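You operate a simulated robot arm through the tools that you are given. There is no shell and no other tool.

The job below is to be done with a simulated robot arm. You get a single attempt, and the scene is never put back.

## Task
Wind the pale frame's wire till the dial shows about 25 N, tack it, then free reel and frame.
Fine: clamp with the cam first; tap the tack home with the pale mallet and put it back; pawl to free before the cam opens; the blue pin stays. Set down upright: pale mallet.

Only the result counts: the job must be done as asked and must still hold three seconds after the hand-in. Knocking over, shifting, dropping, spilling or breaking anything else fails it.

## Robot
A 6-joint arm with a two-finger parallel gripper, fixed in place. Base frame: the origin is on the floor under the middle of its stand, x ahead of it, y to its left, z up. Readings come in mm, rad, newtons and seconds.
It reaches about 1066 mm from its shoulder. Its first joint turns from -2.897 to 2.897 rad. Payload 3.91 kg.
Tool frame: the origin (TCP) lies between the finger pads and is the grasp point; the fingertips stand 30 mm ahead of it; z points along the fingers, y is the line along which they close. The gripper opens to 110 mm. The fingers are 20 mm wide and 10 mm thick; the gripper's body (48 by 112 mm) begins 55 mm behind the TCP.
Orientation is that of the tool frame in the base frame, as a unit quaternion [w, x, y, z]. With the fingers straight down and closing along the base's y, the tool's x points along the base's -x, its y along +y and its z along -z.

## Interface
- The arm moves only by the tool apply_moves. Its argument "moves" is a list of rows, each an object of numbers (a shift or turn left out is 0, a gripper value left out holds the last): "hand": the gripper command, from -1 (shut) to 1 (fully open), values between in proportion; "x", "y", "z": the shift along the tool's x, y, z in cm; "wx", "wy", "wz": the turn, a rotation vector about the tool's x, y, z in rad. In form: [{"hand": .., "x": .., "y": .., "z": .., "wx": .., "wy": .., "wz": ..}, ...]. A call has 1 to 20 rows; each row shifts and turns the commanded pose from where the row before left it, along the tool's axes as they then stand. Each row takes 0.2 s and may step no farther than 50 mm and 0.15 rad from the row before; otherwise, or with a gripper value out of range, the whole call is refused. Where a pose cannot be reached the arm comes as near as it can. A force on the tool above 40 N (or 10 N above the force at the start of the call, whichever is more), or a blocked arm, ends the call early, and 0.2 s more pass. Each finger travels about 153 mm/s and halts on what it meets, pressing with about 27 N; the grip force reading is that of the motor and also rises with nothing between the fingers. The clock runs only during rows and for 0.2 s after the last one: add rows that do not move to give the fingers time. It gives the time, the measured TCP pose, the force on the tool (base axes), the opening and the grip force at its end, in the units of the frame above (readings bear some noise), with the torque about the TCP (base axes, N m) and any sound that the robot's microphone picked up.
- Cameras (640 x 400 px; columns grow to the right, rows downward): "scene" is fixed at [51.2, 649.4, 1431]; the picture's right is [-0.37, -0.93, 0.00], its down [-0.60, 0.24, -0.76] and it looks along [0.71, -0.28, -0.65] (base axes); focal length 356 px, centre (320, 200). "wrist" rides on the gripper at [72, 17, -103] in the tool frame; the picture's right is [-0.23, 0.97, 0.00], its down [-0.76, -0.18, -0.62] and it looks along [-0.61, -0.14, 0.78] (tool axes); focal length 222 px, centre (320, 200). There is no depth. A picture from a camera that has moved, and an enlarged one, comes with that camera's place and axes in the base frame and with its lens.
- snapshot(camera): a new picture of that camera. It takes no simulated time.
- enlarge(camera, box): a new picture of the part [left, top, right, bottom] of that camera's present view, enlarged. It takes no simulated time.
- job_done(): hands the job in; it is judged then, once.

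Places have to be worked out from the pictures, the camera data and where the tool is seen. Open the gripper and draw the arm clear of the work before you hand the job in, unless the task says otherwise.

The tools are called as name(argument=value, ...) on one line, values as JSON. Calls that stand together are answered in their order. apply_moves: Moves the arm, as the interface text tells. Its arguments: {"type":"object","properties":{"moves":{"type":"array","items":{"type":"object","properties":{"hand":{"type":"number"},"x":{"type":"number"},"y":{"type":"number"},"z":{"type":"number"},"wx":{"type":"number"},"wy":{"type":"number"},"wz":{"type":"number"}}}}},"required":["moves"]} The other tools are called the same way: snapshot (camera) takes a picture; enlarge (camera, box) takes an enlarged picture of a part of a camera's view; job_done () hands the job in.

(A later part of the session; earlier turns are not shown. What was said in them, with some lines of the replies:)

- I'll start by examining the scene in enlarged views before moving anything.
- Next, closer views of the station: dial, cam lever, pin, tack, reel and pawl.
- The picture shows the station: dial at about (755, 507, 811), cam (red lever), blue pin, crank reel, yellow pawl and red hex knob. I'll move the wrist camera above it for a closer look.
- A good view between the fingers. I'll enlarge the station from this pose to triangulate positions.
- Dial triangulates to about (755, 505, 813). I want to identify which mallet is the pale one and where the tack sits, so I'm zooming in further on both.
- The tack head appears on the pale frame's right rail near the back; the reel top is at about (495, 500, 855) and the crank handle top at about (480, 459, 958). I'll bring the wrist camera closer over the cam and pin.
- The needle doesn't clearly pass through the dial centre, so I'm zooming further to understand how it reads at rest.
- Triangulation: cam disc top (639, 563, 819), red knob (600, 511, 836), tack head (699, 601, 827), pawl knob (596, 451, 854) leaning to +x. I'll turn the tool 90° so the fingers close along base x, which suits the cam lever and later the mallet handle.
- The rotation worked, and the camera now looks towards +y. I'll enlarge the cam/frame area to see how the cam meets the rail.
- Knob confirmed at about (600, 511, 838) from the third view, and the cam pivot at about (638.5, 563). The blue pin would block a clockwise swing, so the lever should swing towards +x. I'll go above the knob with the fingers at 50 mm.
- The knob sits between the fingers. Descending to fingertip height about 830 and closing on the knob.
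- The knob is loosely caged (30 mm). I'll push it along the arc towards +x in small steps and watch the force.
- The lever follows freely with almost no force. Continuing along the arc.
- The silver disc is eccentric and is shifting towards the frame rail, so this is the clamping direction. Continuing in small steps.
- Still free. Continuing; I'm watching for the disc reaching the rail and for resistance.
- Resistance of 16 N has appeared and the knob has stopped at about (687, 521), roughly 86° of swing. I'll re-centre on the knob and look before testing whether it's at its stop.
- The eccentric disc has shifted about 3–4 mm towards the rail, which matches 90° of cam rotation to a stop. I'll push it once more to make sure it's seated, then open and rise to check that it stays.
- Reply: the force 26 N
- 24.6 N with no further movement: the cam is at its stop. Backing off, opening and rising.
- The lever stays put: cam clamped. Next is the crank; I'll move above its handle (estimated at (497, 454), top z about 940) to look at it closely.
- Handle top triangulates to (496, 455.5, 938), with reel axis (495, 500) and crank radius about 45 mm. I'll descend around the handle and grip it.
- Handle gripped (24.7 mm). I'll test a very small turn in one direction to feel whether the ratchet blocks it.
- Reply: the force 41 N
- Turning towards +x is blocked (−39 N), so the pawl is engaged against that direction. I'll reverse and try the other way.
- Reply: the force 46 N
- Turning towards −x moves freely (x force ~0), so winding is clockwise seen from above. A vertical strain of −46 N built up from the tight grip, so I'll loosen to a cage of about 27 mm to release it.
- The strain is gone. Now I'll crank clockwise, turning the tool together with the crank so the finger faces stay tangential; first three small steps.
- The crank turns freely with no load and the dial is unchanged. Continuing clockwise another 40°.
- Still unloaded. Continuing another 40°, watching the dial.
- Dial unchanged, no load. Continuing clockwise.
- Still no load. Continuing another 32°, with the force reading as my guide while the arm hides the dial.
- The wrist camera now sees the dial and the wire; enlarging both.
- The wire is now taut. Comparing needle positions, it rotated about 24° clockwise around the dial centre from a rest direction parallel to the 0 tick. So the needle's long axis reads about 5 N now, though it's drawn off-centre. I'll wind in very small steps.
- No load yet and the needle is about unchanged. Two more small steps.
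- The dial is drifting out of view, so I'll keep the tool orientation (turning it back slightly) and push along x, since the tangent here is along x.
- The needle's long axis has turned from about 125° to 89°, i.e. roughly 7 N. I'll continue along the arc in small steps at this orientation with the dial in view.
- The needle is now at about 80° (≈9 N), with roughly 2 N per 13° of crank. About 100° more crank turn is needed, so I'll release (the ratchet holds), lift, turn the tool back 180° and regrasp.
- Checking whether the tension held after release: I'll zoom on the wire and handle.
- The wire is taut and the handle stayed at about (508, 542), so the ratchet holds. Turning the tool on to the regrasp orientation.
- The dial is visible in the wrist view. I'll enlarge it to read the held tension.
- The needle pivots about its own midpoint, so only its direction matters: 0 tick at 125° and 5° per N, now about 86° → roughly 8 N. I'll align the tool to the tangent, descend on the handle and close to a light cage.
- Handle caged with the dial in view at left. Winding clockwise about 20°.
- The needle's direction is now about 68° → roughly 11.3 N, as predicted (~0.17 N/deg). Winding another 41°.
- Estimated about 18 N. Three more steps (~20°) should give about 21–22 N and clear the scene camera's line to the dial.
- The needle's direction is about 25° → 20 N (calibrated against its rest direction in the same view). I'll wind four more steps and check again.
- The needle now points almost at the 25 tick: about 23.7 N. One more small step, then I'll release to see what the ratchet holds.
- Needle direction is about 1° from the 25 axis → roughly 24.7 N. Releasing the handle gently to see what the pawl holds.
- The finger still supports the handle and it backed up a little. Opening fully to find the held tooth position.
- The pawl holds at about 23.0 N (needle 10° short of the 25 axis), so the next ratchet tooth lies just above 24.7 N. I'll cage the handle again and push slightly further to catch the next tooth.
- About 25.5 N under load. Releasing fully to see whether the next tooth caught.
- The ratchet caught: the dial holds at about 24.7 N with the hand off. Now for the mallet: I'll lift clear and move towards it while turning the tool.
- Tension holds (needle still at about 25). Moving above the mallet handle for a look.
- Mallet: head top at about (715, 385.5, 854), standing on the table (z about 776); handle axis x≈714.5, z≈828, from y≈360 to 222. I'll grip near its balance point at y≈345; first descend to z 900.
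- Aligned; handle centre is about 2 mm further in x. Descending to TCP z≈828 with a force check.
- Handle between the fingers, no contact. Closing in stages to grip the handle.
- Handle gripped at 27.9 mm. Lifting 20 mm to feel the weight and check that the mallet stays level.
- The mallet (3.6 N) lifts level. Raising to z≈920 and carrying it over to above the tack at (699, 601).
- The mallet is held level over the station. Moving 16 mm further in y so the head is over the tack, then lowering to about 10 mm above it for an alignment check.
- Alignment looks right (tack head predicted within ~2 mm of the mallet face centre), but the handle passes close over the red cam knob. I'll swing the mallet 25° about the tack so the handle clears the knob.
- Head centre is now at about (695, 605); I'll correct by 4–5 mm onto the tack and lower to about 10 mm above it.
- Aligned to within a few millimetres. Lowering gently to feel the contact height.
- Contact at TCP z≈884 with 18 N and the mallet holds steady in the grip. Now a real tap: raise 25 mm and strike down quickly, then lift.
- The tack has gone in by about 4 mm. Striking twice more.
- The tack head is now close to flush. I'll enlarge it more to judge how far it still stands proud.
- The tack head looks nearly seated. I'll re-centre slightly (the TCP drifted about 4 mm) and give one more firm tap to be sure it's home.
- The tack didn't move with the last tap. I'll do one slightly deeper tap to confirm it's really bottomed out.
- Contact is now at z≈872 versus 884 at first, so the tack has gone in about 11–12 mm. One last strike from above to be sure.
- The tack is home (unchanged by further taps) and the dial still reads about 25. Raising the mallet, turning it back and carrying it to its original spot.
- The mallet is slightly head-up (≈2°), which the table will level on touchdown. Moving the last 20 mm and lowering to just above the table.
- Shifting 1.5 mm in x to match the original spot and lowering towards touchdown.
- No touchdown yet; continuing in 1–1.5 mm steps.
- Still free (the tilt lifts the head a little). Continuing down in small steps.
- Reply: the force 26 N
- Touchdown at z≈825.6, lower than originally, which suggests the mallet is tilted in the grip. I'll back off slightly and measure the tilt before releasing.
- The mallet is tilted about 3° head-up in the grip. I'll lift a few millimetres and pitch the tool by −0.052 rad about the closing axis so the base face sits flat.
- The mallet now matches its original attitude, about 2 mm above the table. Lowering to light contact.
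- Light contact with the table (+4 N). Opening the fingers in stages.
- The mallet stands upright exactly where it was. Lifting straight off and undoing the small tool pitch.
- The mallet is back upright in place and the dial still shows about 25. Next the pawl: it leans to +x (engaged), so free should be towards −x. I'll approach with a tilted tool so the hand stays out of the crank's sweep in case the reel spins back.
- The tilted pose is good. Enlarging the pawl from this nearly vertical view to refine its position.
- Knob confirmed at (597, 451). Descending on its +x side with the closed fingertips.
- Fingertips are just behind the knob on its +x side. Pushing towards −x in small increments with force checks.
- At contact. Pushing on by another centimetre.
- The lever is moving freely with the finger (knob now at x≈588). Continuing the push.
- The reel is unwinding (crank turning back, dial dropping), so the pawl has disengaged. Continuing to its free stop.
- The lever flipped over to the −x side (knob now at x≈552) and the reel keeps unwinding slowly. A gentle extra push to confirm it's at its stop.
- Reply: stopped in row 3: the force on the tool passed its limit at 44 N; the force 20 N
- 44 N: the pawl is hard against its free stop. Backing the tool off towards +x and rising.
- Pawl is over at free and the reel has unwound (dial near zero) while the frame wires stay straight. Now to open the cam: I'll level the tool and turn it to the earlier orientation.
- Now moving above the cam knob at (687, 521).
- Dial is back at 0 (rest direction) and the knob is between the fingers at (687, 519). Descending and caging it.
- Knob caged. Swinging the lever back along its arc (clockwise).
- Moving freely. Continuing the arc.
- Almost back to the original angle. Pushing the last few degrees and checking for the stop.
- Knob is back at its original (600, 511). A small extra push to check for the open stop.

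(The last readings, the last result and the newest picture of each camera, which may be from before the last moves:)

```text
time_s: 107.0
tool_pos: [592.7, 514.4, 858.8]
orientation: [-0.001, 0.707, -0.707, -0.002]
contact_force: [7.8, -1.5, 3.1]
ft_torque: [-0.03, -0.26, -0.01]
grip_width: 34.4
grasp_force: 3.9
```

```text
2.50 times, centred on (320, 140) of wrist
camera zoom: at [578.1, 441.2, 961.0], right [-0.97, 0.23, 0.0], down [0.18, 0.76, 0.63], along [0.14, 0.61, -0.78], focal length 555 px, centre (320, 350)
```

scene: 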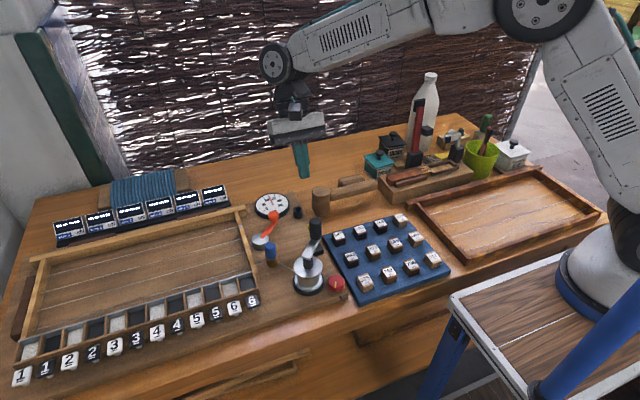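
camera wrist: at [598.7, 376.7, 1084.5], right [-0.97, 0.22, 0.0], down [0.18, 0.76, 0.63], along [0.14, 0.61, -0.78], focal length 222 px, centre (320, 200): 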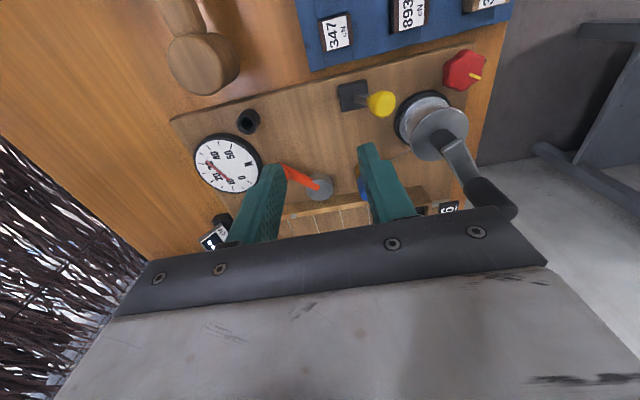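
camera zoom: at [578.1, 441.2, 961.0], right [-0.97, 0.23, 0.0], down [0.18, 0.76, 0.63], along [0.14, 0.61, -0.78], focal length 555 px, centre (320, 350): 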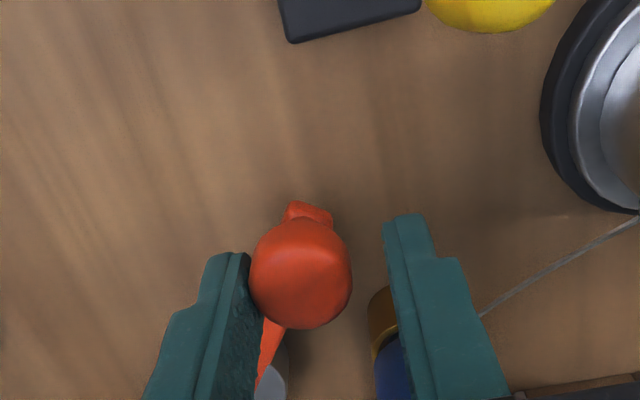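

Resistance of 8 N: the cam is at its open stop. Backing off, opening and rising clear.

apply_moves(moves=[{"y": -0.5, "x": 0.1}, {"hand": -0.1}, {}, {"z": -4.0}, {"z": -4.0}, {"z": -4.0}, {"z": -4.0}, {}])

snapshot(camera="scene")

enlarge(camera="scene", box=[220, 170, 370, 300])

snapshot(camera="wrist")

```text
time_s: 108.8
tool_pos: [596.9, 516.5, 1019.7]
orientation: [-0.002, 0.708, -0.707, -0.003]
contact_force: [-0.5, -0.2, -1.1]
ft_torque: [0.01, -0.02, 0.0]
grip_width: 49.4
grasp_force: 0.1
```

```text
taken
```

scene: 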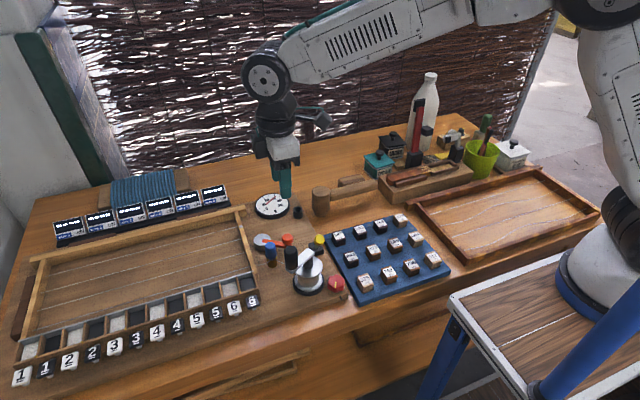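

```text
3.08 times, centred on (295, 235) of scene
camera zoom: at [51.2, 649.4, 1431.0], right [-0.37, -0.93, 0.0], down [-0.6, 0.24, -0.76], along [0.71, -0.28, -0.65], focal length 1095 px, centre (397, 92)
```

zoom: 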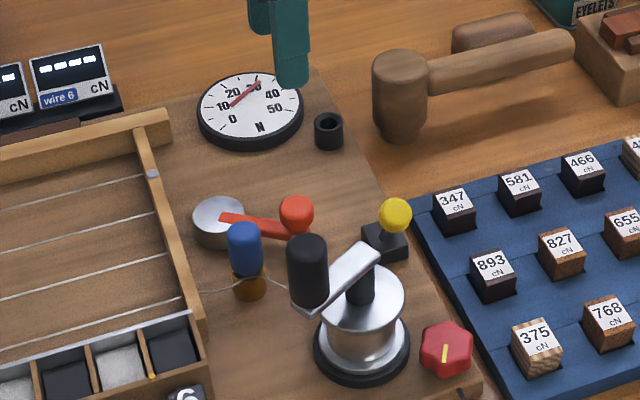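

```text
taken
camera wrist: at [581.1, 441.9, 1122.3], right [-0.97, 0.22, 0.0], down [0.18, 0.76, 0.63], along [0.14, 0.61, -0.78], focal length 222 px, centre (320, 200)
```

wrist: 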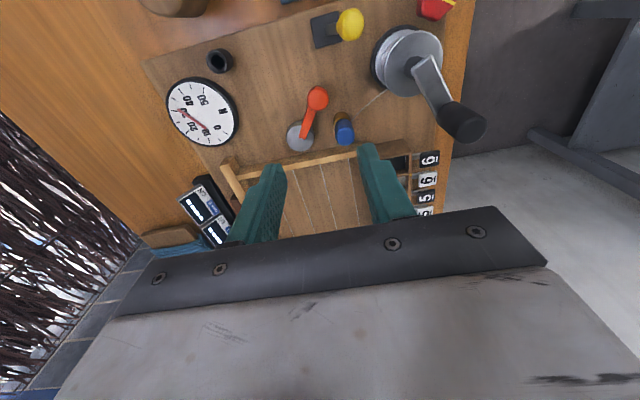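

Everything looks as asked: cam open, pawl free, tack home, blue pin in place, mallet back. I'll raise the arm well clear with the gripper open and do a final inspection.

apply_moves(moves=[{"hand": 1, "z": -4.0}, {"z": -4.0}, {"z": -4.0}, {"z": -4.0}, {"x": 3.0, "y": 3.0}, {"x": 3.0, "y": 3.0}, {"x": 3.0, "y": 3.0}, {"x": 3.0, "y": 3.0}, {}, {}, {}, {}])

snapshot(camera="scene")

enlarge(camera="scene", box=[200, 170, 370, 310])

enlarge(camera="scene", box=[237, 213, 261, 231])

enlarge(camera="scene", box=[300, 160, 400, 225])

enlarge(camera="scene", box=[0, 170, 270, 400])

```text
time_s: 111.4
tool_pos: [480.5, 392.2, 1177.5]
orientation: [-0.002, 0.708, -0.706, -0.003]
contact_force: [-1.6, -0.7, 0.3]
ft_torque: [0.02, 0.04, 0.02]
grip_width: 110.2
grasp_force: 0.1
```

```text
taken
```

scene: 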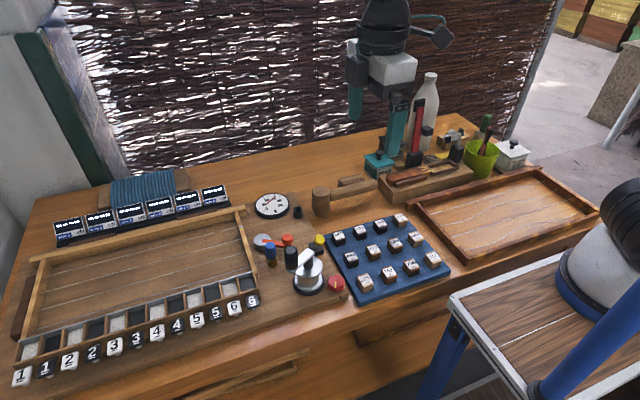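

```text
2.86 times, centred on (285, 240) of scene
camera zoom: at [51.2, 649.4, 1431.0], right [-0.37, -0.93, 0.0], down [-0.6, 0.24, -0.76], along [0.71, -0.28, -0.65], focal length 1017 px, centre (420, 86)
```

zoom: 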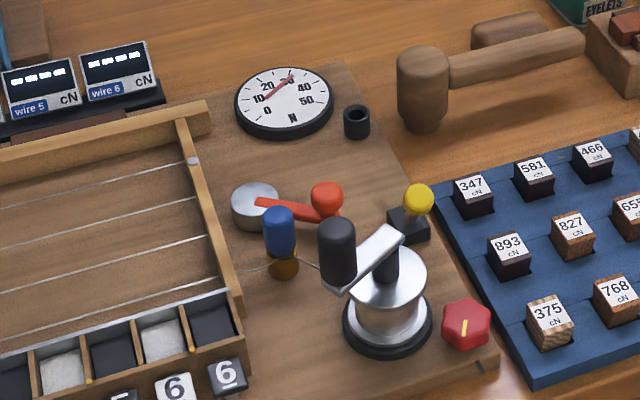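

```text
16.00 times, centred on (249, 222) of scene
camera zoom: at [51.2, 649.4, 1431.0], right [-0.37, -0.93, 0.0], down [-0.6, 0.24, -0.76], along [0.71, -0.28, -0.65], focal length 5694 px, centre (1456, -152)
```

zoom: 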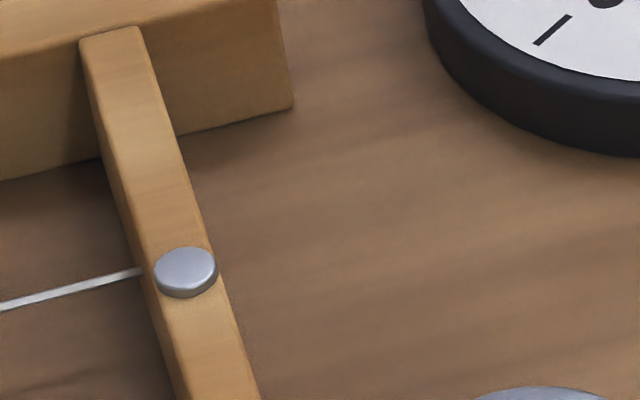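

```text
6.15 times, centred on (350, 192) of scene
camera zoom: at [51.2, 649.4, 1431.0], right [-0.37, -0.93, 0.0], down [-0.6, 0.24, -0.76], along [0.71, -0.28, -0.65], focal length 2190 px, centre (135, 246)
```

zoom: 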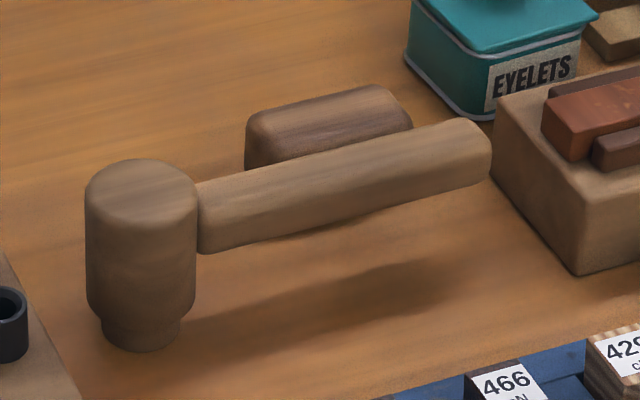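

```text
1.74 times, centred on (135, 285) of scene
camera zoom: at [51.2, 649.4, 1431.0], right [-0.37, -0.93, 0.0], down [-0.6, 0.24, -0.76], along [0.71, -0.28, -0.65], focal length 619 px, centre (642, 52)
```

zoom: 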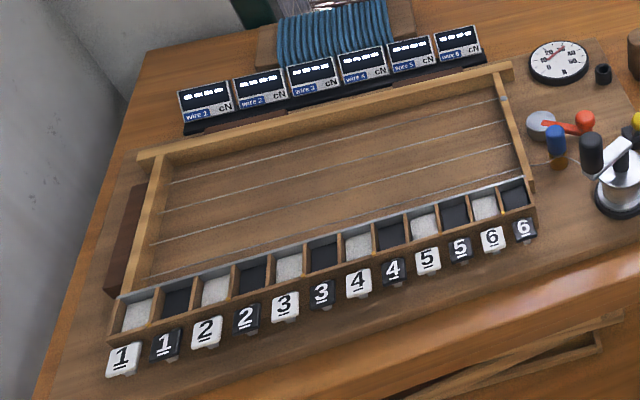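

The final pictures show what was asked:
- **Tack and wires:** the tack is flush and the frame wires are straight and taut.
- **Reel and frame:** the pawl is at its free stop, the reel is slack and the cam lever is at its open stop.
- **Pin and mallet:** the blue pin is in place and the pale mallet stands upright on its original spot.

The gripper is open and the arm is clear, so I'm handing in.

job_done()

```text
The job is handed in.
```

The job is done and handed in. The pale frame's wire is wound and tacked, and the reel and frame are free. I don't have the verdict.

1. **Cam:** I clamped the frame with the cam first, pushing the lever to its stop.
2. **Winding:** I cranked until the ratchet held with the hand off. The dial needle is drawn off-centre, so I read its direction against the ticks. It held at about 24.7 N.
3. **Tack:** I drove it home with the pale mallet; it went in about 11–12 mm and then stopped moving.
4. **Mallet:** It is back upright within about 2 mm of where it stood.
5. **Release:** I pushed the pawl to free, and the reel unwound until the dial read 0. Then I opened the cam to its stop.

The blue pin was left alone, and in the last pictures the frame wires are still straight and nothing else looks moved. The gripper is open and the arm is clear of the work.
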